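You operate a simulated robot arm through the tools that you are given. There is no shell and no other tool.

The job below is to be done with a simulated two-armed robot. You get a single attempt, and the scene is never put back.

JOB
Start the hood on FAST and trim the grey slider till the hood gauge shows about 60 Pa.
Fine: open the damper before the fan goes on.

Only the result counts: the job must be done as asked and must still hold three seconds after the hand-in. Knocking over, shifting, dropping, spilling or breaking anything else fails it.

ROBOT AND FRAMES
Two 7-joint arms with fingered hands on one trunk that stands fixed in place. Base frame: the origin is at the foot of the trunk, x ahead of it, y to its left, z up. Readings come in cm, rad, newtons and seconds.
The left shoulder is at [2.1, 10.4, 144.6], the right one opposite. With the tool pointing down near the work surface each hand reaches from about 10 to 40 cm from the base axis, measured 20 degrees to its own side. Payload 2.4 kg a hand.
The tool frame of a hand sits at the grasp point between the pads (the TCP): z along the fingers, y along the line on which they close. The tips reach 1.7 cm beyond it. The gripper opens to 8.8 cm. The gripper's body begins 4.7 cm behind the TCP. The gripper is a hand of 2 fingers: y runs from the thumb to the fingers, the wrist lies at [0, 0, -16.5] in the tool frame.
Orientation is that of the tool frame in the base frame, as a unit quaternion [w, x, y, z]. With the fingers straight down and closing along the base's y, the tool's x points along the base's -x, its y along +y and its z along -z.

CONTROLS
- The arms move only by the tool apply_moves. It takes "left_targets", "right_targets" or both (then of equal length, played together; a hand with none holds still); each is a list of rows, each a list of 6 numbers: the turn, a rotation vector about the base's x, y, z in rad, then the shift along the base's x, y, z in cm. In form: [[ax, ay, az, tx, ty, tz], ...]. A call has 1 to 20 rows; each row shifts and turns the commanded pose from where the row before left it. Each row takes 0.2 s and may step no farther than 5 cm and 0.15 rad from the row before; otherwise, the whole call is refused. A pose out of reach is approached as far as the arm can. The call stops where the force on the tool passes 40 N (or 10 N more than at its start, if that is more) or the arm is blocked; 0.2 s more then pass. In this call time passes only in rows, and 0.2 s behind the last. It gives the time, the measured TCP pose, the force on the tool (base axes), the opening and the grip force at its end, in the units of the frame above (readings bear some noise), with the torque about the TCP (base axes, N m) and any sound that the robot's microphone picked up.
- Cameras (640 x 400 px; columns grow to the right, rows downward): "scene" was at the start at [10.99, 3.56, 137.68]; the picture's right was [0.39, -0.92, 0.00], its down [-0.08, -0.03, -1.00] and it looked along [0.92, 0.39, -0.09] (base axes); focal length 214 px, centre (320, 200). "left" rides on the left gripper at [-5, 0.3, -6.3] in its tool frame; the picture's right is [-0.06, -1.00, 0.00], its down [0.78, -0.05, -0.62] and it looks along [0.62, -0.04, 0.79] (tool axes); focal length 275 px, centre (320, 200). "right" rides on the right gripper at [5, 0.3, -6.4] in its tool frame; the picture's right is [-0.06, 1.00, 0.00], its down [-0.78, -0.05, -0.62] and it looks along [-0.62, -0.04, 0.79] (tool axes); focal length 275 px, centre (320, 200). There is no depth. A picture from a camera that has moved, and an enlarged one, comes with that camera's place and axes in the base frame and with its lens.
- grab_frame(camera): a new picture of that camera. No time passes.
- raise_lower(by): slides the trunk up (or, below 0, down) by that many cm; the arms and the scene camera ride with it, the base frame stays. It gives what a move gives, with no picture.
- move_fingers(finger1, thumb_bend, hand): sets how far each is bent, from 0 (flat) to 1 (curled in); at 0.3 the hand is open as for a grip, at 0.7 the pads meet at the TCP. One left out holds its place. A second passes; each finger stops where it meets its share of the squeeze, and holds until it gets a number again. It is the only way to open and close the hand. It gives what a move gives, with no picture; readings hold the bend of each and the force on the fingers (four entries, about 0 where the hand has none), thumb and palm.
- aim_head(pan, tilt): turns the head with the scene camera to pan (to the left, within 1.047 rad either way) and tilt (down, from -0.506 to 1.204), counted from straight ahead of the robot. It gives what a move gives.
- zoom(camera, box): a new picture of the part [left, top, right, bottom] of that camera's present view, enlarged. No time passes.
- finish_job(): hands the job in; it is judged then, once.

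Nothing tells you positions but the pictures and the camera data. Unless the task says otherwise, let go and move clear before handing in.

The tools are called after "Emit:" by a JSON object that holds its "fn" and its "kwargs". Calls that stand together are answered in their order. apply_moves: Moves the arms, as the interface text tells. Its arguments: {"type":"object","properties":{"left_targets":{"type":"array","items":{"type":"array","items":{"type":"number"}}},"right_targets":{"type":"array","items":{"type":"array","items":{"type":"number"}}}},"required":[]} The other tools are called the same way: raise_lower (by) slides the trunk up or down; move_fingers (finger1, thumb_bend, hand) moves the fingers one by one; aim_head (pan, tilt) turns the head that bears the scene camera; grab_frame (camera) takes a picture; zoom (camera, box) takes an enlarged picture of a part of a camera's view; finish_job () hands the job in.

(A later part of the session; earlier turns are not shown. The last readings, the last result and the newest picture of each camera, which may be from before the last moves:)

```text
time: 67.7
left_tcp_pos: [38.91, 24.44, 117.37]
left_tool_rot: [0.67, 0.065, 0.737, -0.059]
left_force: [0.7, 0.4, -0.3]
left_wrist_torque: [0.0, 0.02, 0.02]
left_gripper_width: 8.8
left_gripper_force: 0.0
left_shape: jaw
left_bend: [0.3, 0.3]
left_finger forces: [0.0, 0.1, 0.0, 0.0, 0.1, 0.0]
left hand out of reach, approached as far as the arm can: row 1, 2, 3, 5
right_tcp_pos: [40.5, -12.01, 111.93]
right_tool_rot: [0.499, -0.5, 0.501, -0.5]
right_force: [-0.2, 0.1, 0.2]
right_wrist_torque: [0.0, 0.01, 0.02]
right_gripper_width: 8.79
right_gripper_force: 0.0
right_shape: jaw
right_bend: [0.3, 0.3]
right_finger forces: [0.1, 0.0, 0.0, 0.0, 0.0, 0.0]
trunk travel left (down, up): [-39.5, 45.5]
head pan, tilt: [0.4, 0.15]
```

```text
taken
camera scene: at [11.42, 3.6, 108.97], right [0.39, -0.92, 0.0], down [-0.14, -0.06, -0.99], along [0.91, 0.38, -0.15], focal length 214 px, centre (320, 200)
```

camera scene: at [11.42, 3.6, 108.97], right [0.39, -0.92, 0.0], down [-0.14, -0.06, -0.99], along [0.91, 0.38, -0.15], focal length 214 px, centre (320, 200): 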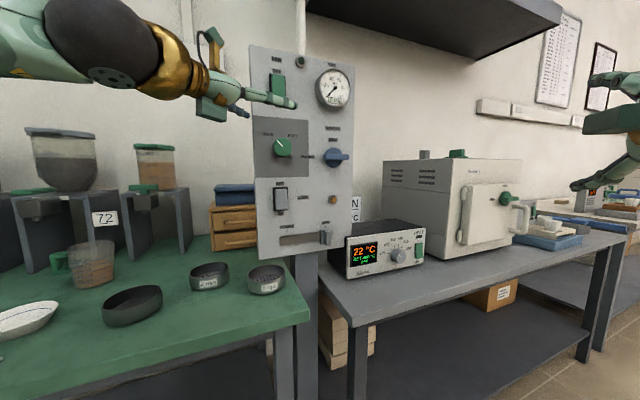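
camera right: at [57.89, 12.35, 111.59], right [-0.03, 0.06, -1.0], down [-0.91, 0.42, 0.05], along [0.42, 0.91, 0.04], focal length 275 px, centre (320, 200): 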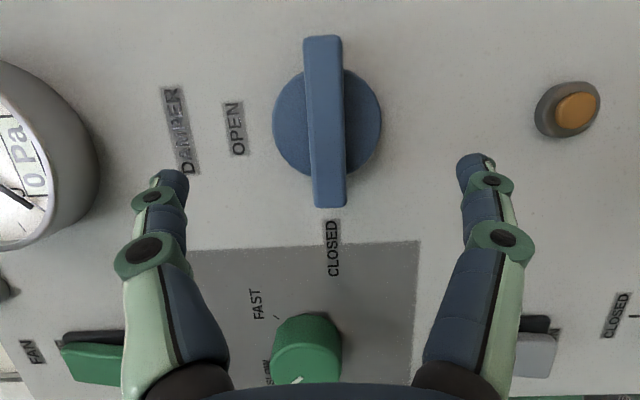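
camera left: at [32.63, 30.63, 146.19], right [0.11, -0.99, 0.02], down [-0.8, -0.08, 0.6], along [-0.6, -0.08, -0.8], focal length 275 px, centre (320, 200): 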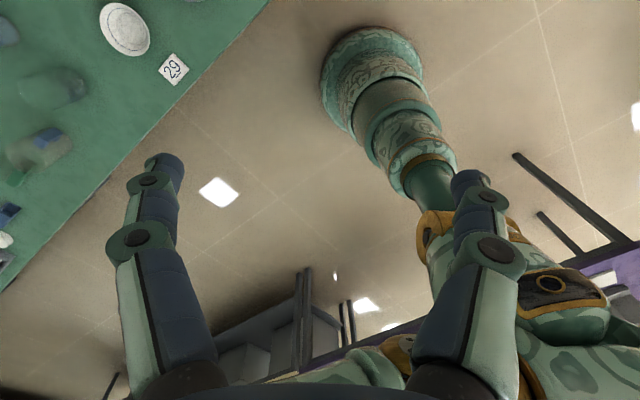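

Now extending forward and right toward the damper standoff with the heading unchanged, in two short checks.

Emit:
{"fn": "apply_moves", "kwargs": {"left_targets": [[0, 0, 0, 2.35, -1.4, -0.9], [0, 0, 0, 2.35, -1.4, -0.9], [0, 0, 0, 2.35, -1.4, -0.9]]}}

Emit:
{"fn": "apply_moves", "kwargs": {"left_targets": [[0, 0, 0, 2.35, -1.4, -0.9], [0, 0, 0, 2.35, -1.4, -0.9], [0, 0, 0, 2.35, -1.4, -0.9]]}}

Emit:
{"fn": "grab_frame", "kwargs": {"camera": "scene"}}

```text
time: 68.5
left_tcp_pos: [45.82, 20.04, 114.46]
left_tool_rot: [0.67, 0.064, 0.737, -0.057]
left_force: [0.0, -0.1, 0.9]
left_wrist_torque: [0.03, 0.0, -0.03]
left_gripper_width: 8.78
left_gripper_force: 0.1
left_shape: jaw
left_bend: [0.3, 0.3]
left_finger forces: [0.0, 0.0, 0.0, 0.0, 0.1, 0.0]
right_tcp_pos: [40.53, -11.93, 112.02]
right_tool_rot: [0.5, -0.5, 0.501, -0.5]
right_force: [0.6, 0.9, 0.5]
right_wrist_torque: [0.03, -0.03, 0.0]
right_gripper_width: 8.76
right_gripper_force: 0.0
right_shape: jaw
right_bend: [0.3, 0.3]
right_finger forces: [0.0, 0.1, 0.1, 0.0, 0.0, 0.0]
trunk travel left (down, up): [-39.5, 45.5]
head pan, tilt: [0.4, 0.15]
```

```text
time: 69.3
left_tcp_pos: [52.8, 15.82, 111.38]
left_tool_rot: [0.668, 0.066, 0.739, -0.06]
left_force: [-0.2, 0.5, -0.3]
left_wrist_torque: [0.02, 0.01, 0.02]
left_gripper_width: 8.8
left_gripper_force: 0.1
left_shape: jaw
left_bend: [0.3, 0.3]
left_finger forces: [0.0, 0.0, 0.0, 0.0, 0.1, 0.0]
right_tcp_pos: [40.6, -12.19, 111.82]
right_tool_rot: [0.499, -0.499, 0.502, -0.5]
right_force: [0.7, -0.1, -0.5]
right_wrist_torque: [0.0, -0.02, 0.01]
right_gripper_width: 8.79
right_gripper_force: 0.1
right_shape: jaw
right_bend: [0.3, 0.3]
right_finger forces: [0.1, 0.0, 0.0, 0.1, 0.0, 0.0]
trunk travel left (down, up): [-39.5, 45.5]
head pan, tilt: [0.4, 0.15]
```

```text
taken
camera scene: at [11.46, 3.46, 108.97], right [0.39, -0.92, 0.0], down [-0.14, -0.06, -0.99], along [0.91, 0.38, -0.15], focal length 214 px, centre (320, 200)
```

scene: 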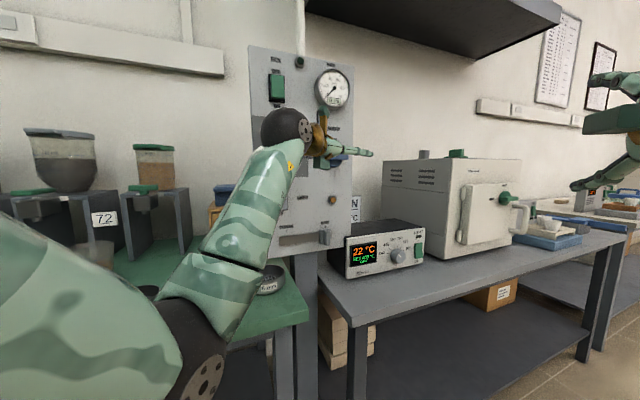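

Followed exactly, and the elbow has dropped nicely. Now I'll add yaw in small increments, checking each.

Emit:
{"fn": "apply_moves", "kwargs": {"left_targets": [[0, -0.04, 0.1, 0.5, -0.3, 0], [0, -0.04, 0.1, 0.5, -0.3, 0], [0, 0, 0.1, 0.5, -0.3, 0]]}}

Emit:
{"fn": "grab_frame", "kwargs": {"camera": "scene"}}

```text
time: 70.1
left_tcp_pos: [54.18, 25.42, 106.57]
left_tool_rot: [0.706, -0.033, 0.704, 0.071]
left_force: [-0.4, -0.1, 0.6]
left_wrist_torque: [0.02, -0.02, -0.01]
left_gripper_width: 8.8
left_gripper_force: 0.0
left_shape: jaw
left_bend: [0.3, 0.3]
left_finger forces: [0.0, 0.0, 0.1, 0.0, 0.0, 0.1]
left hand out of reach, approached as far as the arm can: row 1, 2, 3
right_tcp_pos: [40.53, -11.96, 111.92]
right_tool_rot: [0.5, -0.5, 0.501, -0.5]
right_force: [0.2, 0.2, -0.1]
right_wrist_torque: [0.02, -0.01, 0.0]
right_gripper_width: 8.8
right_gripper_force: 0.0
right_shape: jaw
right_bend: [0.3, 0.3]
right_finger forces: [0.0, 0.0, 0.0, 0.1, 0.1, 0.1]
trunk travel left (down, up): [-39.5, 45.5]
head pan, tilt: [0.4, 0.15]
```

```text
taken
camera scene: at [11.56, 2.96, 109.73], right [0.32, -0.95, 0.0], down [-0.06, -0.02, -1.0], along [0.94, 0.32, -0.07], focal length 214 px, centre (320, 200)
```

scene: 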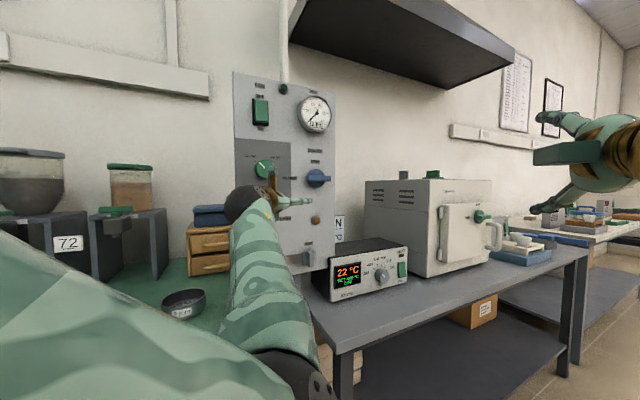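

Adding yaw there hit the wrist's flexion limit because the forearm was still steep. I'll go back to the previous good pose, then extend almost straight before yawing about the wrist.

Emit:
{"fn": "apply_moves", "kwargs": {"left_targets": [[0, 0.02, -0.08, -0.6, -2.4, 1.2], [0, 0.02, -0.08, -0.4, -2.4, 1.2], [0, 0.02, -0.08, -0.2, -2.4, 1.2], [0, 0.02, -0.08, -0.2, -2.4, 1.2]]}}

Emit:
{"fn": "grab_frame", "kwargs": {"camera": "scene"}}

```text
time: 71.1
left_tcp_pos: [53.08, 14.83, 109.35]
left_tool_rot: [0.668, 0.073, 0.737, -0.067]
left_force: [0.2, -0.3, -1.2]
left_wrist_torque: [-0.03, -0.01, 0.01]
left_gripper_width: 8.81
left_gripper_force: 0.1
left_shape: jaw
left_bend: [0.3, 0.3]
left_finger forces: [0.0, 0.1, 0.0, 0.1, 0.1, 0.0]
left hand out of reach, approached as far as the arm can: row 1, 2, 3
right_tcp_pos: [40.48, -11.83, 111.95]
right_tool_rot: [0.499, -0.5, 0.501, -0.5]
right_force: [-0.4, -0.2, 0.0]
right_wrist_torque: [0.0, -0.01, 0.0]
right_gripper_width: 8.82
right_gripper_force: 0.0
right_shape: jaw
right_bend: [0.3, 0.3]
right_finger forces: [0.0, 0.0, 0.0, 0.1, 0.1, 0.1]
trunk travel left (down, up): [-39.5, 45.5]
head pan, tilt: [0.4, 0.15]
```

```text
taken
camera scene: at [11.46, 3.63, 108.97], right [0.39, -0.92, 0.0], down [-0.14, -0.06, -0.99], along [0.91, 0.39, -0.15], focal length 214 px, centre (320, 200)
```

scene: 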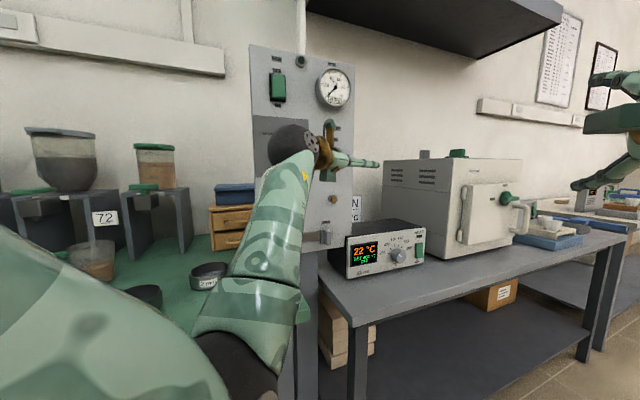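

Back in the good posture. Extending further along the arm's own line now.

Emit:
{"fn": "apply_moves", "kwargs": {"left_targets": [[0, 0, 0, 2.2, -1.1, 0.5], [0, 0, 0, 2.2, -1.1, 0.5]]}}

Emit:
{"fn": "apply_moves", "kwargs": {"left_targets": [[0, 0, 0, 2.2, -1.1, 0.5], [0, 0, 0, 2.2, -1.1, 0.5]]}}

Emit:
{"fn": "grab_frame", "kwargs": {"camera": "scene"}}

```text
time: 71.7
left_tcp_pos: [53.77, 14.7, 109.47]
left_tool_rot: [0.668, 0.073, 0.737, -0.064]
left_force: [0.0, 0.3, -0.7]
left_wrist_torque: [0.04, 0.01, 0.01]
left_gripper_width: 8.79
left_gripper_force: 0.1
left_shape: jaw
left_bend: [0.3, 0.3]
left_finger forces: [0.0, 0.0, 0.0, 0.0, 0.0, 0.0]
left hand out of reach, approached as far as the arm can: row 1, 2
right_tcp_pos: [40.49, -11.92, 111.92]
right_tool_rot: [0.499, -0.5, 0.501, -0.5]
right_force: [0.5, 1.2, 0.2]
right_wrist_torque: [-0.02, 0.02, -0.02]
right_gripper_width: 8.78
right_gripper_force: 0.1
right_shape: jaw
right_bend: [0.3, 0.3]
right_finger forces: [0.0, 0.0, 0.1, 0.0, 0.0, 0.0]
trunk travel left (down, up): [-39.5, 45.5]
head pan, tilt: [0.4, 0.15]
```

```text
time: 72.3
left_tcp_pos: [53.74, 14.69, 109.63]
left_tool_rot: [0.669, 0.074, 0.737, -0.064]
left_force: [0.2, 1.1, 1.3]
left_wrist_torque: [0.0, 0.01, 0.02]
left_gripper_width: 8.83
left_gripper_force: 0.1
left_shape: jaw
left_bend: [0.3, 0.3]
left_finger forces: [0.0, 0.0, 0.0, 0.0, 0.0, 0.0]
left hand out of reach, approached as far as the arm can: row 1, 2
right_tcp_pos: [40.49, -11.95, 111.96]
right_tool_rot: [0.499, -0.501, 0.501, -0.499]
right_force: [0.3, -0.5, 0.3]
right_wrist_torque: [0.02, -0.01, 0.02]
right_gripper_width: 8.8
right_gripper_force: 0.2
right_shape: jaw
right_bend: [0.3, 0.3]
right_finger forces: [0.1, 0.0, 0.0, 0.0, 0.0, 0.1]
trunk travel left (down, up): [-39.5, 45.5]
head pan, tilt: [0.4, 0.15]
```

```text
taken
camera scene: at [11.45, 3.59, 108.97], right [0.39, -0.92, 0.0], down [-0.14, -0.06, -0.99], along [0.91, 0.38, -0.15], focal length 214 px, centre (320, 200)
```

scene: 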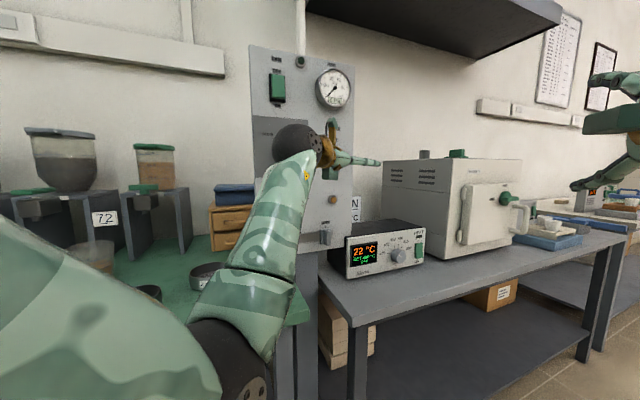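

Probably the wrist's downward flexion is at its stop. I'll let the hand tilt up to relieve it while continuing to extend.

Emit:
{"fn": "apply_moves", "kwargs": {"left_targets": [[0, -0.12, 0, 0, 0, 0], [0, -0.12, 0, 0.5, 0, 0], [0, -0.1, 0, 1, 0, 0]]}}

Emit:
{"fn": "grab_frame", "kwargs": {"camera": "scene"}}

```text
time: 73.1
left_tcp_pos: [55.04, 14.61, 109.51]
left_tool_rot: [0.785, 0.082, 0.612, -0.049]
left_force: [0.1, -0.1, 0.8]
left_wrist_torque: [0.0, -0.01, -0.01]
left_gripper_width: 8.79
left_gripper_force: 0.0
left_shape: jaw
left_bend: [0.3, 0.3]
left_finger forces: [0.0, 0.0, 0.0, 0.0, 0.0, 0.0]
right_tcp_pos: [40.55, -11.99, 111.96]
right_tool_rot: [0.5, -0.499, 0.502, -0.5]
right_force: [-1.2, -0.8, 0.2]
right_wrist_torque: [-0.01, -0.03, -0.02]
right_gripper_width: 8.79
right_gripper_force: 0.0
right_shape: jaw
right_bend: [0.3, 0.3]
right_finger forces: [0.1, 0.1, 0.1, 0.0, 0.0, 0.1]
trunk travel left (down, up): [-39.5, 45.5]
head pan, tilt: [0.4, 0.15]
```

```text
taken
camera scene: at [11.45, 3.59, 108.97], right [0.39, -0.92, 0.0], down [-0.14, -0.06, -0.99], along [0.91, 0.38, -0.15], focal length 214 px, centre (320, 200)
```

scene: 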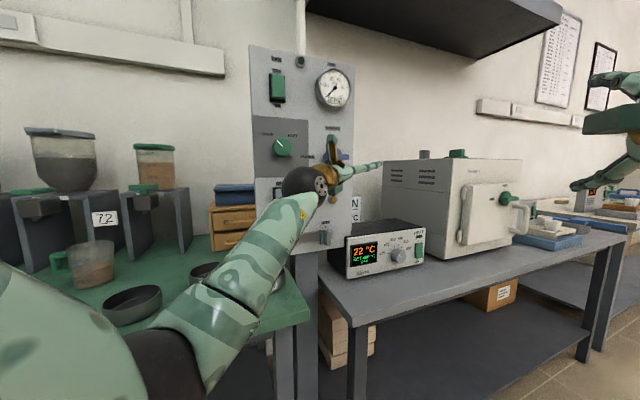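

Confirmed: tilting up relieves it, and the arm follows. Now try yawing left in small steps about the wrist with the hand tilted up.

Emit:
{"fn": "apply_moves", "kwargs": {"left_targets": [[0, -0.08, 0.1, 0.7, 0.8, 0.5], [0, -0.08, 0.1, 0.7, 0.8, 0.5]]}}

Emit:
{"fn": "grab_frame", "kwargs": {"camera": "scene"}}

```text
time: 73.7
left_tcp_pos: [56.53, 16.2, 110.52]
left_tool_rot: [0.832, 0.025, 0.554, 0.036]
left_force: [0.2, 0.1, 0.1]
left_wrist_torque: [0.01, -0.01, -0.02]
left_gripper_width: 8.8
left_gripper_force: 0.1
left_shape: jaw
left_bend: [0.3, 0.3]
left_finger forces: [0.1, 0.1, 0.1, 0.0, 0.0, 0.0]
right_tcp_pos: [40.51, -12.11, 111.85]
right_tool_rot: [0.5, -0.499, 0.501, -0.499]
right_force: [-0.3, -1.1, 0.6]
right_wrist_torque: [-0.01, -0.02, 0.0]
right_gripper_width: 8.79
right_gripper_force: 0.1
right_shape: jaw
right_bend: [0.3, 0.3]
right_finger forces: [0.1, 0.1, 0.0, 0.0, 0.1, 0.1]
trunk travel left (down, up): [-39.5, 45.5]
head pan, tilt: [0.4, 0.15]
```

```text
taken
camera scene: at [11.46, 3.58, 108.97], right [0.39, -0.92, 0.0], down [-0.14, -0.06, -0.99], along [0.91, 0.38, -0.15], focal length 214 px, centre (320, 200)
```

scene: 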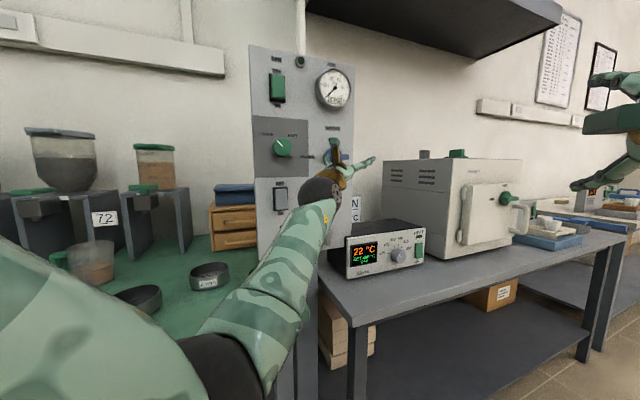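

That works: heading 0°, tilted up 22°. Raising the trunk a little will let the forearm slope down so the hand can level out; I'll raise 8 cm and bring the hand back down.

Emit:
{"fn": "raise_lower", "kwargs": {"by": 8}}

Emit:
{"fn": "apply_moves", "kwargs": {"left_targets": [[0, 0.02, 0.08, 0.3, 0.8, -2], [0, 0.02, 0.08, 0.3, 0.8, -2]]}}

Emit:
{"fn": "grab_frame", "kwargs": {"camera": "scene"}}

```text
time: 74.9
left_tcp_pos: [56.33, 16.12, 118.45]
left_tool_rot: [0.832, 0.025, 0.553, 0.035]
left_force: [0.2, -0.4, -0.1]
left_wrist_torque: [0.02, 0.03, 0.03]
left_gripper_width: 8.82
left_gripper_force: 0.1
left_shape: jaw
left_bend: [0.3, 0.3]
left_finger forces: [0.1, 0.0, 0.1, 0.0, 0.0, 0.0]
right_tcp_pos: [40.88, -11.97, 119.79]
right_tool_rot: [0.499, -0.499, 0.501, -0.5]
right_force: [-0.1, -0.5, -0.1]
right_wrist_torque: [0.02, 0.02, 0.0]
right_gripper_width: 8.78
right_gripper_force: 0.2
right_shape: jaw
right_bend: [0.3, 0.3]
right_finger forces: [0.1, 0.1, 0.0, 0.0, 0.0, 0.1]
trunk travel left (down, up): [-47.5, 37.5]
head pan, tilt: [0.4, 0.15]
```

```text
time: 75.5
left_tcp_pos: [57.02, 17.62, 114.53]
left_tool_rot: [0.815, -0.017, 0.57, 0.101]
left_force: [-0.5, 0.1, -0.8]
left_wrist_torque: [0.02, -0.02, -0.01]
left_gripper_width: 8.83
left_gripper_force: 0.0
left_shape: jaw
left_bend: [0.3, 0.3]
left_finger forces: [0.0, 0.1, 0.1, 0.1, 0.0, 0.1]
right_tcp_pos: [40.91, -12.08, 119.86]
right_tool_rot: [0.499, -0.501, 0.501, -0.499]
right_force: [0.1, 0.4, 0.3]
right_wrist_torque: [0.01, 0.03, -0.02]
right_gripper_width: 8.8
right_gripper_force: 0.2
right_shape: jaw
right_bend: [0.3, 0.3]
right_finger forces: [0.0, 0.1, 0.0, 0.1, 0.0, 0.1]
trunk travel left (down, up): [-47.5, 37.5]
head pan, tilt: [0.4, 0.15]
```

```text
taken
camera scene: at [11.28, 3.58, 117.02], right [0.39, -0.92, 0.0], down [-0.14, -0.06, -0.99], along [0.91, 0.38, -0.15], focal length 214 px, centre (320, 200)
```

scene: 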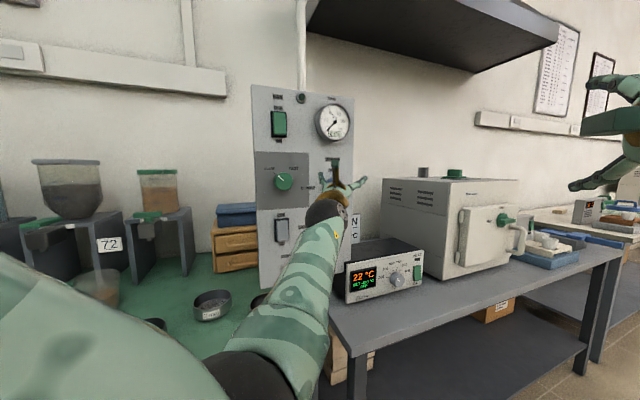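

Following well. Next: level the hand, yaw to about 20°, and come to about 6 cm from the damper.

Emit:
{"fn": "apply_moves", "kwargs": {"left_targets": [[-0.021, 0.085, 0.048, 1.0, 0.08, -0.7], [-0.021, 0.085, 0.048, 1.0, 0.08, -0.7]]}}

Emit:
{"fn": "apply_moves", "kwargs": {"left_targets": [[-0.021, 0.085, 0.048, 1.0, 0.08, -0.7], [-0.021, 0.085, 0.048, 1.0, 0.08, -0.7]]}}

Emit:
{"fn": "grab_frame", "kwargs": {"camera": "scene"}}

Emit:
{"fn": "grab_frame", "kwargs": {"camera": "left"}}

```text
time: 76.1
left_tcp_pos: [59.08, 20.53, 113.24]
left_tool_rot: [0.758, -0.045, 0.631, 0.157]
left_force: [0.2, 0.2, 0.0]
left_wrist_torque: [-0.01, 0.03, 0.02]
left_gripper_width: 8.78
left_gripper_force: 0.0
left_shape: jaw
left_bend: [0.3, 0.3]
left_finger forces: [0.0, 0.0, 0.0, 0.1, 0.0, 0.0]
left hand out of reach, approached as far as the arm can: row 2
right_tcp_pos: [40.77, -12.12, 119.79]
right_tool_rot: [0.5, -0.5, 0.501, -0.499]
right_force: [-0.6, -0.3, 0.7]
right_wrist_torque: [0.03, -0.01, 0.0]
right_gripper_width: 8.82
right_gripper_force: 0.1
right_shape: jaw
right_bend: [0.3, 0.3]
right_finger forces: [0.0, 0.1, 0.0, 0.0, 0.0, 0.0]
trunk travel left (down, up): [-47.5, 37.5]
head pan, tilt: [0.4, 0.15]
```

```text
time: 76.7
left_tcp_pos: [63.84, 20.63, 109.12]
left_tool_rot: [0.692, -0.089, 0.699, 0.156]
left_force: [-0.6, 0.1, 0.6]
left_wrist_torque: [0.01, 0.01, 0.01]
left_gripper_width: 8.82
left_gripper_force: 0.1
left_shape: jaw
left_bend: [0.3, 0.3]
left_finger forces: [0.1, 0.0, 0.0, 0.0, 0.0, 0.0]
left hand out of reach, approached as far as the arm can: row 1, 2
right_tcp_pos: [40.84, -12.13, 119.85]
right_tool_rot: [0.499, -0.5, 0.501, -0.5]
right_force: [-0.1, 0.2, -0.1]
right_wrist_torque: [-0.02, 0.0, 0.01]
right_gripper_width: 8.78
right_gripper_force: 0.0
right_shape: jaw
right_bend: [0.3, 0.3]
right_finger forces: [0.1, 0.1, 0.0, 0.0, 0.0, 0.0]
trunk travel left (down, up): [-47.5, 37.5]
head pan, tilt: [0.4, 0.15]
```

```text
taken
camera scene: at [11.52, 2.39, 118.02], right [0.27, -0.96, 0.0], down [-0.04, -0.01, -1.0], along [0.96, 0.27, -0.04], focal length 214 px, centre (320, 200)
```

scene: 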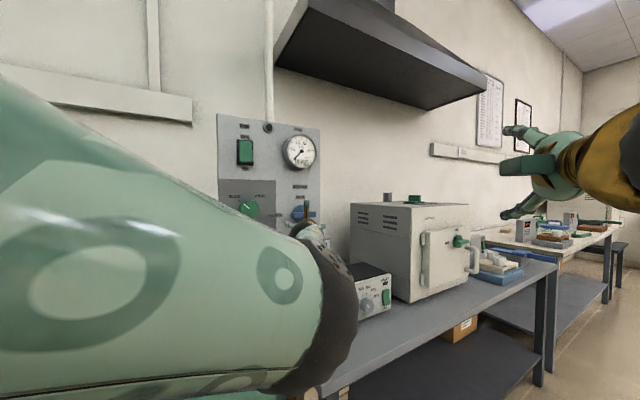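

```text
taken
camera left: at [57.96, 18.38, 114.0], right [0.34, -0.94, -0.03], down [-0.59, -0.18, -0.79], along [0.73, 0.29, -0.61], focal length 275 px, centre (320, 200)
```

left: 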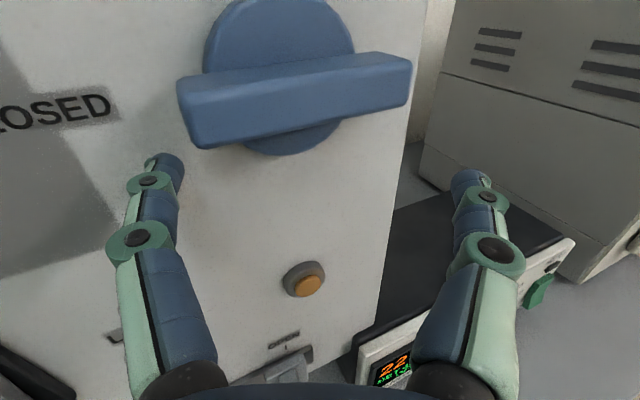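

Despite the flags, the left hand has ended level at about 20° yaw with its left finger just beneath the left end of the damper bar, touching nothing. Lifting there would swing the bar clockwise to OPEN, so I'll test tiny moves: down slightly and 1.4 cm right along the panel.

Emit:
{"fn": "apply_moves", "kwargs": {"left_targets": [[0, 0, 0, 0, 0, -0.4], [0, 0, 0, 0.45, -0.55, 0]]}}

Emit:
{"fn": "grab_frame", "kwargs": {"camera": "left"}}

```text
time: 77.3
left_tcp_pos: [64.44, 20.18, 108.69]
left_tool_rot: [0.692, -0.089, 0.699, 0.156]
left_force: [0.6, -0.3, 0.0]
left_wrist_torque: [0.0, -0.03, -0.01]
left_gripper_width: 8.79
left_gripper_force: 0.1
left_shape: jaw
left_bend: [0.3, 0.3]
left_finger forces: [0.1, 0.1, 0.0, 0.0, 0.0, 0.0]
right_tcp_pos: [40.8, -12.08, 119.87]
right_tool_rot: [0.499, -0.5, 0.502, -0.499]
right_force: [0.1, 0.1, 0.6]
right_wrist_torque: [-0.03, 0.02, -0.01]
right_gripper_width: 8.79
right_gripper_force: 0.0
right_shape: jaw
right_bend: [0.3, 0.3]
right_finger forces: [0.1, 0.0, 0.0, 0.0, 0.0, 0.1]
trunk travel left (down, up): [-47.5, 37.5]
head pan, tilt: [0.4, 0.15]
```

```text
taken
camera left: at [58.53, 17.77, 113.64], right [0.34, -0.94, -0.03], down [-0.59, -0.18, -0.79], along [0.74, 0.29, -0.61], focal length 275 px, centre (320, 200)
```

left: 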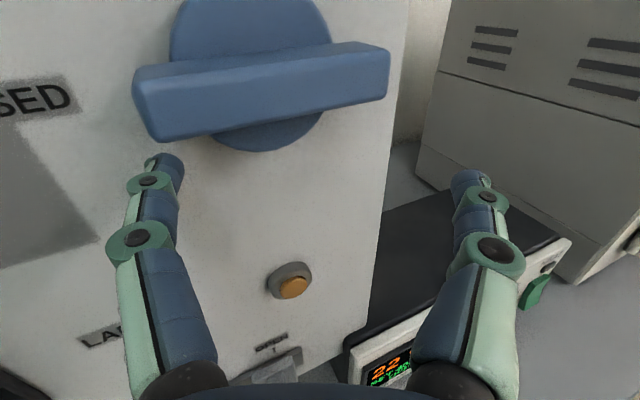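

No flags this time: the arm is well-behaved here, with the finger below the bar's left end. I'll begin lifting the bar end along its arc.

Emit:
{"fn": "apply_moves", "kwargs": {"left_targets": [[0, 0, 0, 0.19, -0.64, 0.5], [0, 0, 0, -0.1, 0.11, 0.7], [0, 0, 0, -0.21, 0.22, 0.9]]}}

Emit:
{"fn": "grab_frame", "kwargs": {"camera": "left"}}

```text
time: 78.1
left_tcp_pos: [64.93, 20.09, 110.45]
left_tool_rot: [0.693, -0.088, 0.698, 0.155]
left_force: [-0.6, -0.4, 0.1]
left_wrist_torque: [-0.03, 0.0, 0.06]
left_gripper_width: 8.79
left_gripper_force: 0.2
left_shape: jaw
left_bend: [0.3, 0.3]
left_finger forces: [0.9, 0.0, 0.0, 0.0, 0.1, 0.0]
left hand out of reach, approached as far as the arm can: row 2, 3
right_tcp_pos: [40.93, -12.07, 119.92]
right_tool_rot: [0.5, -0.499, 0.501, -0.5]
right_force: [0.0, -0.5, 1.0]
right_wrist_torque: [0.01, 0.02, -0.03]
right_gripper_width: 8.79
right_gripper_force: 0.0
right_shape: jaw
right_bend: [0.3, 0.3]
right_finger forces: [0.0, 0.1, 0.1, 0.0, 0.0, 0.0]
trunk travel left (down, up): [-47.5, 37.5]
head pan, tilt: [0.4, 0.15]
```

```text
taken
camera left: at [59.0, 17.76, 115.31], right [0.34, -0.94, -0.03], down [-0.58, -0.18, -0.79], along [0.74, 0.29, -0.61], focal length 275 px, centre (320, 200)
```

left: 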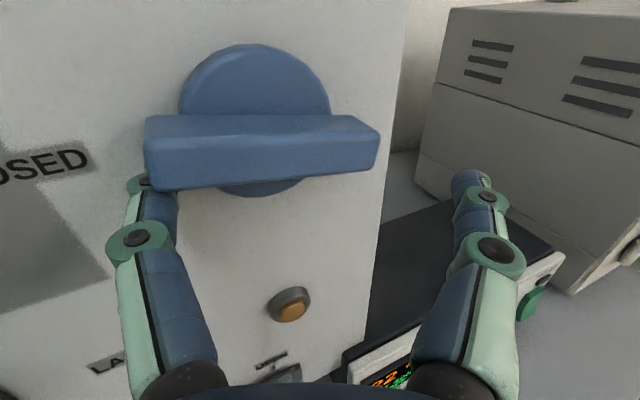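

The finger now rests under the bar end with light contact. Since the arm is at a limit going up, I'll use the trunk to lift it a little.

Emit:
{"fn": "raise_lower", "kwargs": {"by": 1.2}}

Emit:
{"fn": "grab_frame", "kwargs": {"camera": "left"}}

```text
time: 78.7
left_tcp_pos: [64.91, 20.25, 111.73]
left_tool_rot: [0.693, -0.088, 0.699, 0.155]
left_force: [0.4, -0.3, -1.1]
left_wrist_torque: [-0.01, 0.01, 0.04]
left_gripper_width: 8.79
left_gripper_force: 0.0
left_shape: jaw
left_bend: [0.3, 0.3]
left_finger forces: [0.1, 0.0, 0.1, 0.0, 0.0, 0.1]
right_tcp_pos: [40.89, -12.15, 121.05]
right_tool_rot: [0.5, -0.5, 0.501, -0.499]
right_force: [0.9, 0.1, -0.8]
right_wrist_torque: [-0.01, -0.03, 0.04]
right_gripper_width: 8.79
right_gripper_force: 0.1
right_shape: jaw
right_bend: [0.3, 0.3]
right_finger forces: [0.0, 0.1, 0.0, 0.0, 0.1, 0.0]
trunk travel left (down, up): [-48.7, 36.3]
head pan, tilt: [0.4, 0.15]
```

```text
taken
camera left: at [59.0, 17.91, 116.54], right [0.34, -0.94, -0.03], down [-0.58, -0.18, -0.79], along [0.74, 0.29, -0.61], focal length 275 px, centre (320, 200)
```

left: 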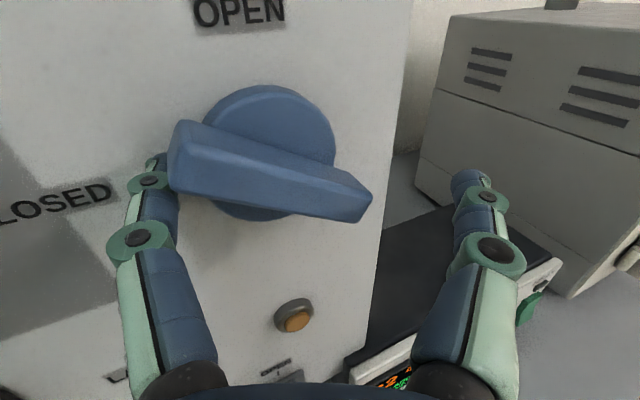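

The bar has turned about 25° smoothly. I'll nudge slightly right to stay under the bar, then lift further with the trunk.

Emit:
{"fn": "apply_moves", "kwargs": {"left_targets": [[0, 0, 0, 0.35, -0.55, 0]]}}

Emit:
{"fn": "raise_lower", "kwargs": {"by": 1.2}}

Emit:
{"fn": "grab_frame", "kwargs": {"camera": "left"}}

```text
time: 79.1
left_tcp_pos: [65.32, 19.68, 111.44]
left_tool_rot: [0.692, -0.089, 0.699, 0.156]
left_force: [-0.7, 1.3, -0.5]
left_wrist_torque: [-0.03, -0.02, -0.01]
left_gripper_width: 8.78
left_gripper_force: 0.0
left_shape: jaw
left_bend: [0.27, 0.3]
left_finger forces: [1.2, 0.1, 0.0, 0.1, 0.0, 0.1]
right_tcp_pos: [40.77, -12.12, 121.05]
right_tool_rot: [0.5, -0.499, 0.501, -0.5]
right_force: [0.3, -0.2, 0.3]
right_wrist_torque: [0.01, -0.02, -0.02]
right_gripper_width: 8.77
right_gripper_force: 0.1
right_shape: jaw
right_bend: [0.3, 0.3]
right_finger forces: [0.1, 0.0, 0.0, 0.1, 0.1, 0.0]
trunk travel left (down, up): [-48.7, 36.3]
head pan, tilt: [0.4, 0.15]
```

```text
time: 79.7
left_tcp_pos: [65.29, 19.71, 112.79]
left_tool_rot: [0.692, -0.09, 0.699, 0.157]
left_force: [-0.2, 0.4, -0.9]
left_wrist_torque: [0.01, 0.01, 0.0]
left_gripper_width: 8.81
left_gripper_force: 0.1
left_shape: jaw
left_bend: [0.29, 0.3]
left_finger forces: [0.3, 0.0, 0.0, 0.0, 0.1, 0.0]
right_tcp_pos: [40.84, -12.13, 122.29]
right_tool_rot: [0.498, -0.5, 0.502, -0.5]
right_force: [0.1, -0.6, -0.2]
right_wrist_torque: [0.01, -0.02, 0.02]
right_gripper_width: 8.8
right_gripper_force: 0.1
right_shape: jaw
right_bend: [0.3, 0.3]
right_finger forces: [0.1, 0.1, 0.1, 0.0, 0.0, 0.0]
trunk travel left (down, up): [-49.9, 35.1]
head pan, tilt: [0.4, 0.15]
```

```text
taken
camera left: at [59.35, 17.34, 117.74], right [0.34, -0.94, -0.03], down [-0.58, -0.19, -0.79], along [0.74, 0.29, -0.61], focal length 275 px, centre (320, 200)
```

left: 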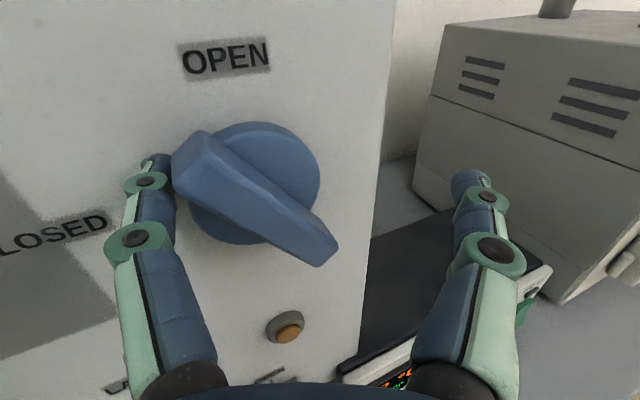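

About 42° now. Repeating: another lift, then a push to the right.

Emit:
{"fn": "raise_lower", "kwargs": {"by": 1.2}}

Emit:
{"fn": "apply_moves", "kwargs": {"left_targets": [[0, 0, 0, 0.3, -0.35, 0], [0, 0, 0, 0.3, -0.35, 0]]}}

Emit:
{"fn": "grab_frame", "kwargs": {"camera": "left"}}

```text
time: 80.3
left_tcp_pos: [65.14, 19.64, 114.02]
left_tool_rot: [0.692, -0.089, 0.699, 0.156]
left_force: [0.5, 0.2, 0.5]
left_wrist_torque: [-0.04, 0.01, 0.01]
left_gripper_width: 8.8
left_gripper_force: 0.0
left_shape: jaw
left_bend: [0.3, 0.3]
left_finger forces: [0.1, 0.0, 0.0, 0.0, 0.0, 0.1]
right_tcp_pos: [40.89, -12.14, 123.53]
right_tool_rot: [0.499, -0.5, 0.501, -0.5]
right_force: [-0.7, -0.5, 0.3]
right_wrist_torque: [-0.03, -0.01, 0.04]
right_gripper_width: 8.8
right_gripper_force: 0.0
right_shape: jaw
right_bend: [0.3, 0.3]
right_finger forces: [0.0, 0.0, 0.0, 0.1, 0.1, 0.1]
trunk travel left (down, up): [-51.1, 33.9]
head pan, tilt: [0.4, 0.15]
```

```text
time: 80.9
left_tcp_pos: [65.83, 18.89, 114.01]
left_tool_rot: [0.692, -0.09, 0.699, 0.156]
left_force: [-1.5, 1.5, 1.1]
left_wrist_torque: [0.05, 0.0, 0.03]
left_gripper_width: 8.81
left_gripper_force: 0.0
left_shape: jaw
left_bend: [0.26, 0.3]
left_finger forces: [2.5, 0.1, 0.0, 0.0, 0.1, 0.0]
right_tcp_pos: [40.79, -12.14, 123.47]
right_tool_rot: [0.5, -0.5, 0.5, -0.5]
right_force: [0.4, 0.1, 0.2]
right_wrist_torque: [0.02, -0.01, 0.04]
right_gripper_width: 8.79
right_gripper_force: 0.0
right_shape: jaw
right_bend: [0.3, 0.3]
right_finger forces: [0.1, 0.0, 0.1, 0.1, 0.0, 0.0]
trunk travel left (down, up): [-51.1, 33.9]
head pan, tilt: [0.4, 0.15]
```

```text
taken
camera left: at [59.94, 16.58, 118.99], right [0.34, -0.94, -0.03], down [-0.58, -0.19, -0.79], along [0.74, 0.29, -0.61], focal length 275 px, centre (320, 200)
```

left: 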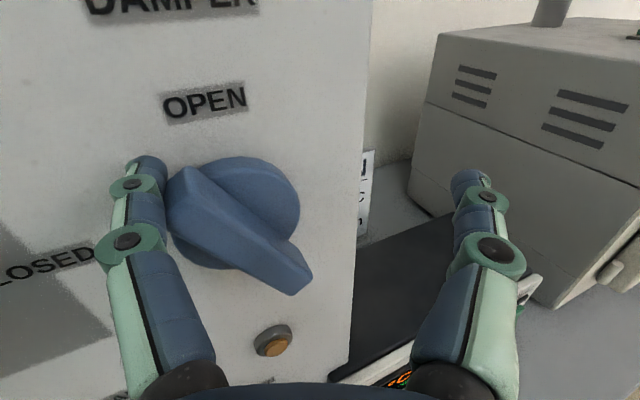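

About 50°, and the finger is flexing under sideways push. Closing that finger will push the bar's top to the right directly, so I'll close finger1 in steps.

Emit:
{"fn": "move_fingers", "kwargs": {"hand": "left", "finger1": 0.4}}

Emit:
{"fn": "grab_frame", "kwargs": {"camera": "left"}}

```text
time: 81.9
left_tcp_pos: [65.77, 18.95, 114.17]
left_tool_rot: [0.693, -0.09, 0.698, 0.157]
left_force: [-2.4, 4.5, 7.0]
left_wrist_torque: [0.28, 0.13, 0.1]
left_gripper_width: 8.49
left_gripper_force: 4.1
left_shape: fingers
left_bend: [0.31, 0.3]
left_finger forces: [7.9, 0.0, 0.1, 0.1, 0.1, 0.1]
right_tcp_pos: [40.77, -12.14, 123.48]
right_tool_rot: [0.5, -0.5, 0.5, -0.5]
right_force: [-0.1, 0.6, 0.3]
right_wrist_torque: [0.0, 0.0, -0.01]
right_gripper_width: 8.79
right_gripper_force: 0.1
right_shape: jaw
right_bend: [0.3, 0.3]
right_finger forces: [0.1, 0.0, 0.0, 0.0, 0.0, 0.0]
trunk travel left (down, up): [-51.1, 33.9]
head pan, tilt: [0.4, 0.15]
```

```text
taken
camera left: at [59.88, 16.65, 119.04], right [0.34, -0.94, -0.03], down [-0.58, -0.19, -0.79], along [0.74, 0.29, -0.61], focal length 275 px, centre (320, 200)
```

left: 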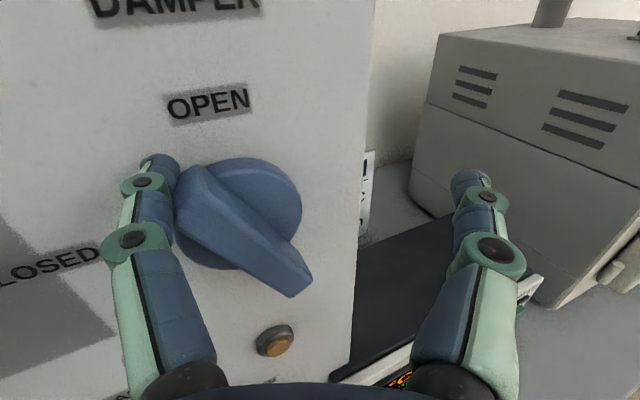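

The force shows the finger has slipped onto the bar's end face, which gives no turning. I'll open the finger, step left, drop 2.2 cm, and come back under the bar's side.

Emit:
{"fn": "move_fingers", "kwargs": {"hand": "left", "finger1": 0.3}}

Emit:
{"fn": "apply_moves", "kwargs": {"left_targets": [[0, 0, 0, -0.41, 0.43, 0], [0, 0, 0, -0.41, 0.43, 0]]}}

Emit:
{"fn": "raise_lower", "kwargs": {"by": -2.2}}

Emit:
{"fn": "grab_frame", "kwargs": {"camera": "left"}}

```text
time: 82.9
left_tcp_pos: [65.82, 18.9, 114.17]
left_tool_rot: [0.692, -0.088, 0.699, 0.156]
left_force: [-0.8, 2.1, 2.5]
left_wrist_torque: [0.11, 0.01, 0.02]
left_gripper_width: 8.83
left_gripper_force: 1.6
left_shape: fingers
left_bend: [0.26, 0.3]
left_finger forces: [3.2, 0.0, 0.0, 0.0, 0.0, 0.0]
right_tcp_pos: [40.69, -12.07, 123.49]
right_tool_rot: [0.5, -0.5, 0.501, -0.499]
right_force: [0.2, 0.3, -0.3]
right_wrist_torque: [0.02, 0.04, -0.02]
right_gripper_width: 8.79
right_gripper_force: 0.0
right_shape: jaw
right_bend: [0.3, 0.3]
right_finger forces: [0.0, 0.1, 0.0, 0.0, 0.0, 0.0]
trunk travel left (down, up): [-51.1, 33.9]
head pan, tilt: [0.4, 0.15]
```

```text
time: 83.5
left_tcp_pos: [65.06, 20.49, 114.17]
left_tool_rot: [0.692, -0.093, 0.697, 0.161]
left_force: [-6.9, -6.1, -3.7]
left_wrist_torque: [-0.15, -0.04, 0.37]
left_gripper_width: 8.25
left_gripper_force: 4.2
left_shape: fingers
left_bend: [0.33, 0.3]
left_finger forces: [9.0, 0.1, 0.0, 0.1, 0.0, 0.0]
right_tcp_pos: [40.68, -12.26, 123.37]
right_tool_rot: [0.5, -0.499, 0.501, -0.5]
right_force: [-0.2, -0.2, -0.1]
right_wrist_torque: [-0.03, 0.0, -0.03]
right_gripper_width: 8.78
right_gripper_force: 0.0
right_shape: jaw
right_bend: [0.3, 0.3]
right_finger forces: [0.0, 0.0, 0.0, 0.0, 0.0, 0.0]
trunk travel left (down, up): [-51.1, 33.9]
head pan, tilt: [0.4, 0.15]
```

```text
time: 84.2
left_tcp_pos: [64.96, 20.62, 112.14]
left_tool_rot: [0.693, -0.09, 0.696, 0.162]
left_force: [-4.8, -4.6, -0.9]
left_wrist_torque: [-0.01, -0.02, 0.36]
left_gripper_width: 8.35
left_gripper_force: 4.0
left_shape: fingers
left_bend: [0.31, 0.3]
left_finger forces: [7.9, 0.0, 0.0, 0.0, 0.0, 0.0]
right_tcp_pos: [40.73, -12.24, 121.32]
right_tool_rot: [0.5, -0.5, 0.5, -0.5]
right_force: [0.2, 0.2, 0.3]
right_wrist_torque: [0.01, -0.03, 0.01]
right_gripper_width: 8.79
right_gripper_force: 0.2
right_shape: jaw
right_bend: [0.3, 0.3]
right_finger forces: [0.1, 0.0, 0.0, 0.0, 0.0, 0.0]
trunk travel left (down, up): [-48.9, 36.1]
head pan, tilt: [0.4, 0.15]
```

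```text
taken
camera left: at [59.06, 18.2, 116.98], right [0.35, -0.94, -0.04], down [-0.58, -0.19, -0.79], along [0.73, 0.3, -0.61], focal length 275 px, centre (320, 200)
```

left: 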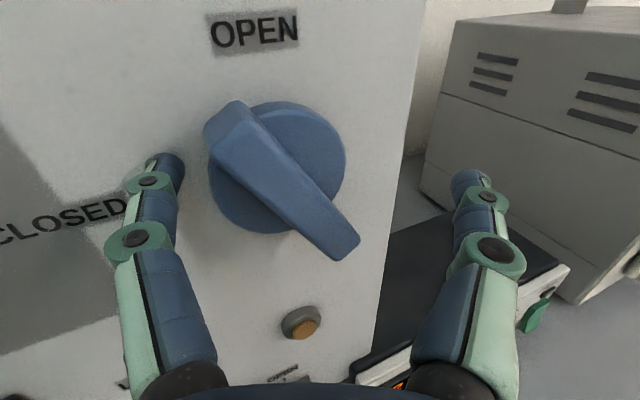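

The fingertip is touching the panel face (force along the normal), so I'll back off 0.8 cm and then come right, under the bar's lower-left side.

Emit:
{"fn": "apply_moves", "kwargs": {"left_targets": [[0, 0, 0, -0.58, -0.55, 0], [0, 0, 0, 0.6, -0.64, 0], [0, 0, 0, 0.6, -0.64, 0]]}}

Emit:
{"fn": "grab_frame", "kwargs": {"camera": "left"}}

```text
time: 85.0
left_tcp_pos: [65.87, 17.9, 111.35]
left_tool_rot: [0.691, -0.086, 0.7, 0.155]
left_force: [-2.9, -0.7, -1.5]
left_wrist_torque: [-0.07, -0.06, 0.21]
left_gripper_width: 8.97
left_gripper_force: 2.1
left_shape: fingers
left_bend: [0.23, 0.3]
left_finger forces: [5.2, 0.0, 0.1, 0.1, 0.0, 0.0]
left hand out of reach, approached as far as the arm can: row 1
right_tcp_pos: [40.83, -12.19, 121.13]
right_tool_rot: [0.5, -0.5, 0.501, -0.5]
right_force: [-0.9, -0.5, 0.2]
right_wrist_torque: [0.0, -0.04, -0.02]
right_gripper_width: 8.81
right_gripper_force: 0.1
right_shape: jaw
right_bend: [0.3, 0.3]
right_finger forces: [0.0, 0.1, 0.0, 0.0, 0.1, 0.0]
trunk travel left (down, up): [-48.9, 36.1]
head pan, tilt: [0.4, 0.15]
```

```text
taken
camera left: at [60.11, 15.53, 116.21], right [0.34, -0.94, -0.03], down [-0.59, -0.18, -0.79], along [0.73, 0.29, -0.62], focal length 275 px, centre (320, 200)
```

left: 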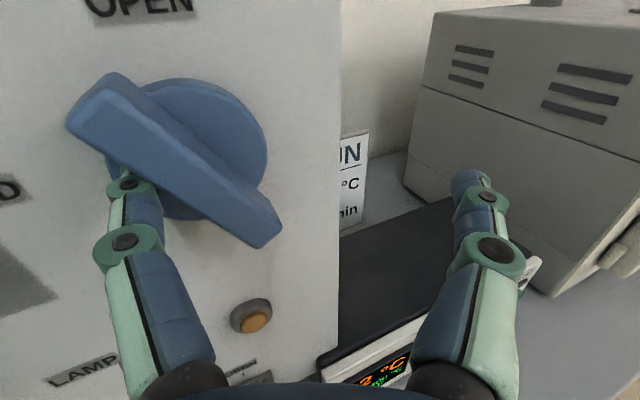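

The finger is now tucked under the bar's lower-left side. Lifting with the trunk should turn it further.

Emit:
{"fn": "raise_lower", "kwargs": {"by": 1.0}}

Emit:
{"fn": "grab_frame", "kwargs": {"camera": "left"}}

```text
time: 85.5
left_tcp_pos: [65.95, 17.79, 112.62]
left_tool_rot: [0.693, -0.088, 0.699, 0.155]
left_force: [-8.0, -9.0, -0.5]
left_wrist_torque: [-0.01, -0.04, 0.57]
left_gripper_width: 8.64
left_gripper_force: 6.3
left_shape: fingers
left_bend: [0.29, 0.3]
left_finger forces: [11.9, 0.0, 0.1, 0.0, 0.0, 0.0]
right_tcp_pos: [40.65, -12.36, 122.28]
right_tool_rot: [0.5, -0.498, 0.501, -0.5]
right_force: [-0.4, -0.4, 0.6]
right_wrist_torque: [-0.01, 0.0, -0.01]
right_gripper_width: 8.82
right_gripper_force: 0.0
right_shape: jaw
right_bend: [0.3, 0.3]
right_finger forces: [0.0, 0.0, 0.0, 0.1, 0.1, 0.0]
trunk travel left (down, up): [-49.9, 35.1]
head pan, tilt: [0.4, 0.15]
```

```text
taken
camera left: at [60.06, 15.54, 117.52], right [0.34, -0.94, -0.03], down [-0.59, -0.18, -0.79], along [0.74, 0.29, -0.61], focal length 275 px, centre (320, 200)
```

left: 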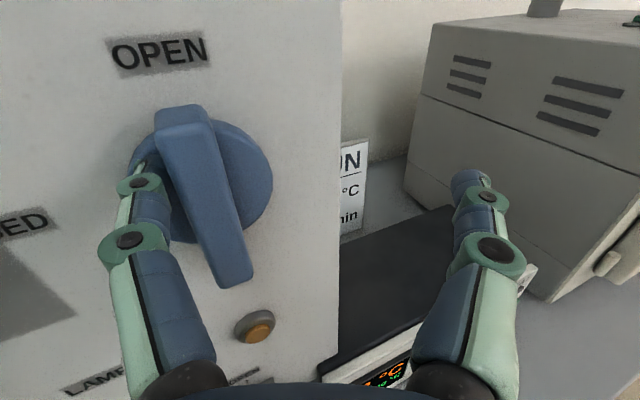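

About 72° now. The tip is pressing on the disc face, so I'll back off slightly, then lift some more.

Emit:
{"fn": "apply_moves", "kwargs": {"left_targets": [[0, 0, 0, -0.25, -0.24, 0]]}}

Emit:
{"fn": "raise_lower", "kwargs": {"by": 0.9}}

Emit:
{"fn": "grab_frame", "kwargs": {"camera": "left"}}

```text
time: 85.9
left_tcp_pos: [65.72, 18.08, 112.73]
left_tool_rot: [0.693, -0.09, 0.697, 0.158]
left_force: [-7.6, -9.0, -2.3]
left_wrist_torque: [-0.05, -0.06, 0.48]
left_gripper_width: 8.34
left_gripper_force: 5.7
left_shape: fingers
left_bend: [0.32, 0.3]
left_finger forces: [11.5, 0.0, 0.1, 0.0, 0.0, 0.1]
right_tcp_pos: [40.69, -12.19, 122.27]
right_tool_rot: [0.5, -0.499, 0.501, -0.5]
right_force: [0.4, -0.8, 0.7]
right_wrist_torque: [-0.03, 0.0, 0.0]
right_gripper_width: 8.8
right_gripper_force: 0.1
right_shape: jaw
right_bend: [0.3, 0.3]
right_finger forces: [0.0, 0.0, 0.0, 0.1, 0.1, 0.0]
trunk travel left (down, up): [-49.9, 35.1]
head pan, tilt: [0.4, 0.15]
```

```text
time: 86.5
left_tcp_pos: [65.74, 18.07, 113.52]
left_tool_rot: [0.692, -0.089, 0.698, 0.159]
left_force: [0.1, 0.1, 0.5]
left_wrist_torque: [0.01, 0.02, 0.01]
left_gripper_width: 8.41
left_gripper_force: 0.3
left_shape: fingers
left_bend: [0.3, 0.3]
left_finger forces: [0.2, 0.1, 0.0, 0.1, 0.0, 0.1]
right_tcp_pos: [40.81, -12.1, 123.13]
right_tool_rot: [0.5, -0.499, 0.502, -0.499]
right_force: [0.1, 0.2, -0.7]
right_wrist_torque: [0.02, 0.05, 0.01]
right_gripper_width: 8.78
right_gripper_force: 0.1
right_shape: jaw
right_bend: [0.3, 0.3]
right_finger forces: [0.0, 0.1, 0.0, 0.0, 0.1, 0.0]
trunk travel left (down, up): [-50.8, 34.2]
head pan, tilt: [0.4, 0.15]
```

```text
taken
camera left: at [59.91, 15.8, 118.42], right [0.34, -0.94, -0.03], down [-0.58, -0.19, -0.79], along [0.74, 0.29, -0.61], focal length 275 px, centre (320, 200)
```

left: 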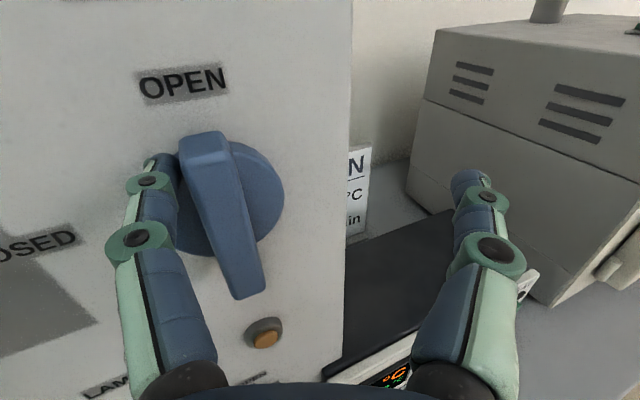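

About 77°. Now the finger is on the bar's left side, so closing finger1 will bring the top fully upright.

Emit:
{"fn": "move_fingers", "kwargs": {"hand": "left", "finger1": 0.4}}

Emit:
{"fn": "grab_frame", "kwargs": {"camera": "left"}}

Emit:
{"fn": "grab_frame", "kwargs": {"camera": "right"}}

```text
time: 87.5
left_tcp_pos: [65.77, 18.01, 113.5]
left_tool_rot: [0.692, -0.09, 0.699, 0.157]
left_force: [-2.6, 2.1, 0.6]
left_wrist_torque: [0.04, 0.0, 0.1]
left_gripper_width: 8.24
left_gripper_force: 2.2
left_shape: fingers
left_bend: [0.33, 0.3]
left_finger forces: [3.5, 0.0, 0.0, 0.1, 0.0, 0.0]
right_tcp_pos: [40.81, -12.05, 123.21]
right_tool_rot: [0.499, -0.5, 0.501, -0.5]
right_force: [0.5, -0.2, 0.1]
right_wrist_torque: [0.02, 0.01, -0.01]
right_gripper_width: 8.78
right_gripper_force: 0.0
right_shape: jaw
right_bend: [0.3, 0.3]
right_finger forces: [0.0, 0.0, 0.0, 0.1, 0.0, 0.0]
trunk travel left (down, up): [-50.8, 34.2]
head pan, tilt: [0.4, 0.15]
```

```text
taken
camera left: at [59.89, 15.81, 118.39], right [0.34, -0.94, -0.03], down [-0.58, -0.19, -0.79], along [0.74, 0.29, -0.61], focal length 275 px, centre (320, 200)
```

left: 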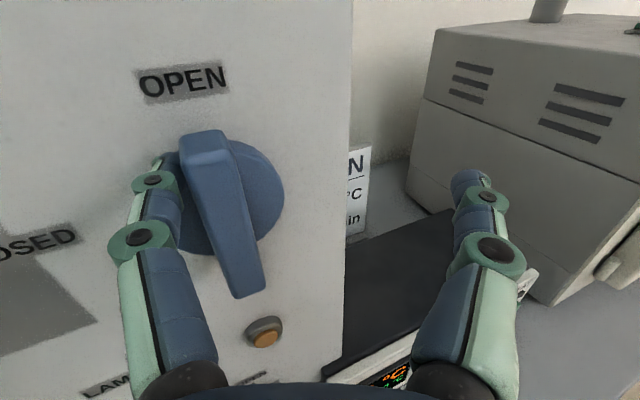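

```text
taken
camera right: at [34.39, -17.09, 122.96], right [0.0, 0.06, -1.0], down [-0.62, 0.79, 0.05], along [0.79, 0.62, 0.04], focal length 275 px, centre (320, 200)
```

right: 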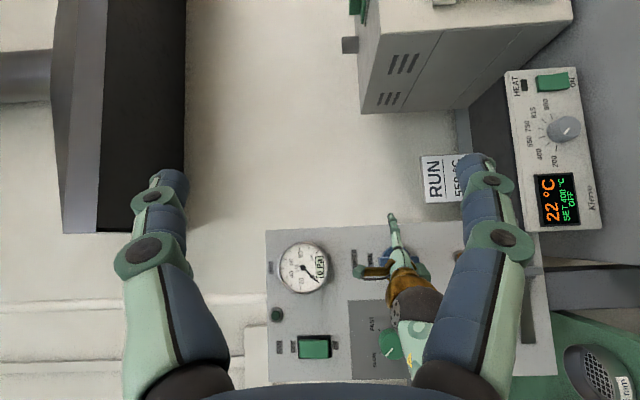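

By the vanishing point of verticals, the bar is now upright, i.e. on OPEN. I'll open the finger and back away along the normal, then verify.

Emit:
{"fn": "move_fingers", "kwargs": {"hand": "left", "finger1": 0.3}}

Emit:
{"fn": "apply_moves", "kwargs": {"left_targets": [[0, 0, 0, -0.5, -0.1, 0], [0, 0, 0, -1.0, -0.7, 0], [0, 0, 0, -1.0, -0.95, 0]]}}

Emit:
{"fn": "grab_frame", "kwargs": {"camera": "left"}}

Emit:
{"fn": "grab_frame", "kwargs": {"camera": "scene"}}

```text
time: 88.5
left_tcp_pos: [65.81, 18.05, 113.46]
left_tool_rot: [0.692, -0.09, 0.699, 0.158]
left_force: [0.7, -0.1, 0.5]
left_wrist_torque: [0.02, -0.03, -0.02]
left_gripper_width: 8.44
left_gripper_force: 0.2
left_shape: fingers
left_bend: [0.29, 0.3]
left_finger forces: [0.3, 0.0, 0.1, 0.0, 0.1, 0.1]
right_tcp_pos: [40.99, -12.21, 123.24]
right_tool_rot: [0.499, -0.499, 0.502, -0.499]
right_force: [-0.1, -0.2, 0.4]
right_wrist_torque: [0.01, 0.02, 0.0]
right_gripper_width: 8.82
right_gripper_force: 0.0
right_shape: jaw
right_bend: [0.3, 0.3]
right_finger forces: [0.0, 0.0, 0.1, 0.0, 0.0, 0.0]
trunk travel left (down, up): [-50.8, 34.2]
head pan, tilt: [0.4, 0.15]
```

```text
time: 89.3
left_tcp_pos: [65.09, 18.89, 113.09]
left_tool_rot: [0.694, -0.096, 0.692, 0.173]
left_force: [0.1, -0.5, -0.2]
left_wrist_torque: [-0.01, -0.01, -0.01]
left_gripper_width: 8.41
left_gripper_force: 0.0
left_shape: fingers
left_bend: [0.3, 0.3]
left_finger forces: [0.1, 0.0, 0.0, 0.0, 0.1, 0.0]
left hand out of reach, approached as far as the arm can: row 2, 3
right_tcp_pos: [40.85, -12.13, 123.18]
right_tool_rot: [0.5, -0.5, 0.501, -0.5]
right_force: [-0.5, -0.2, 0.2]
right_wrist_torque: [-0.02, 0.0, 0.01]
right_gripper_width: 8.78
right_gripper_force: 0.0
right_shape: jaw
right_bend: [0.3, 0.3]
right_finger forces: [0.0, 0.1, 0.1, 0.0, 0.0, 0.0]
trunk travel left (down, up): [-50.8, 34.2]
head pan, tilt: [0.4, 0.15]
```

```text
taken
camera left: at [59.29, 16.37, 117.91], right [0.37, -0.93, -0.04], down [-0.57, -0.19, -0.8], along [0.73, 0.32, -0.6], focal length 275 px, centre (320, 200)
```

left: 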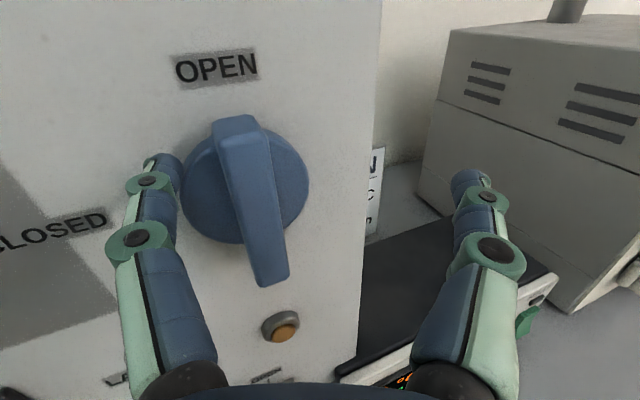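

```text
taken
camera scene: at [11.34, 3.2, 120.56], right [0.35, -0.94, 0.0], down [-0.12, -0.04, -0.99], along [0.93, 0.35, -0.13], focal length 214 px, centre (320, 200)
```

scene: 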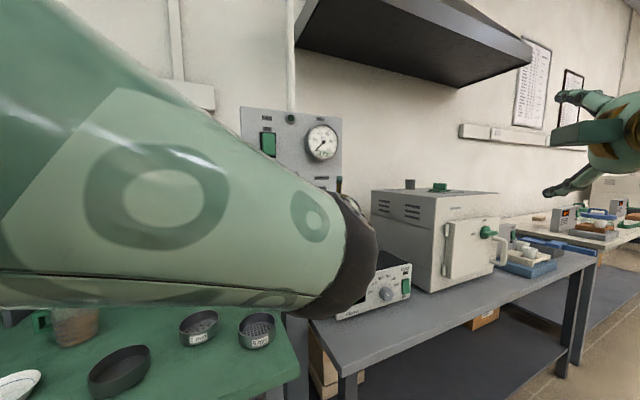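

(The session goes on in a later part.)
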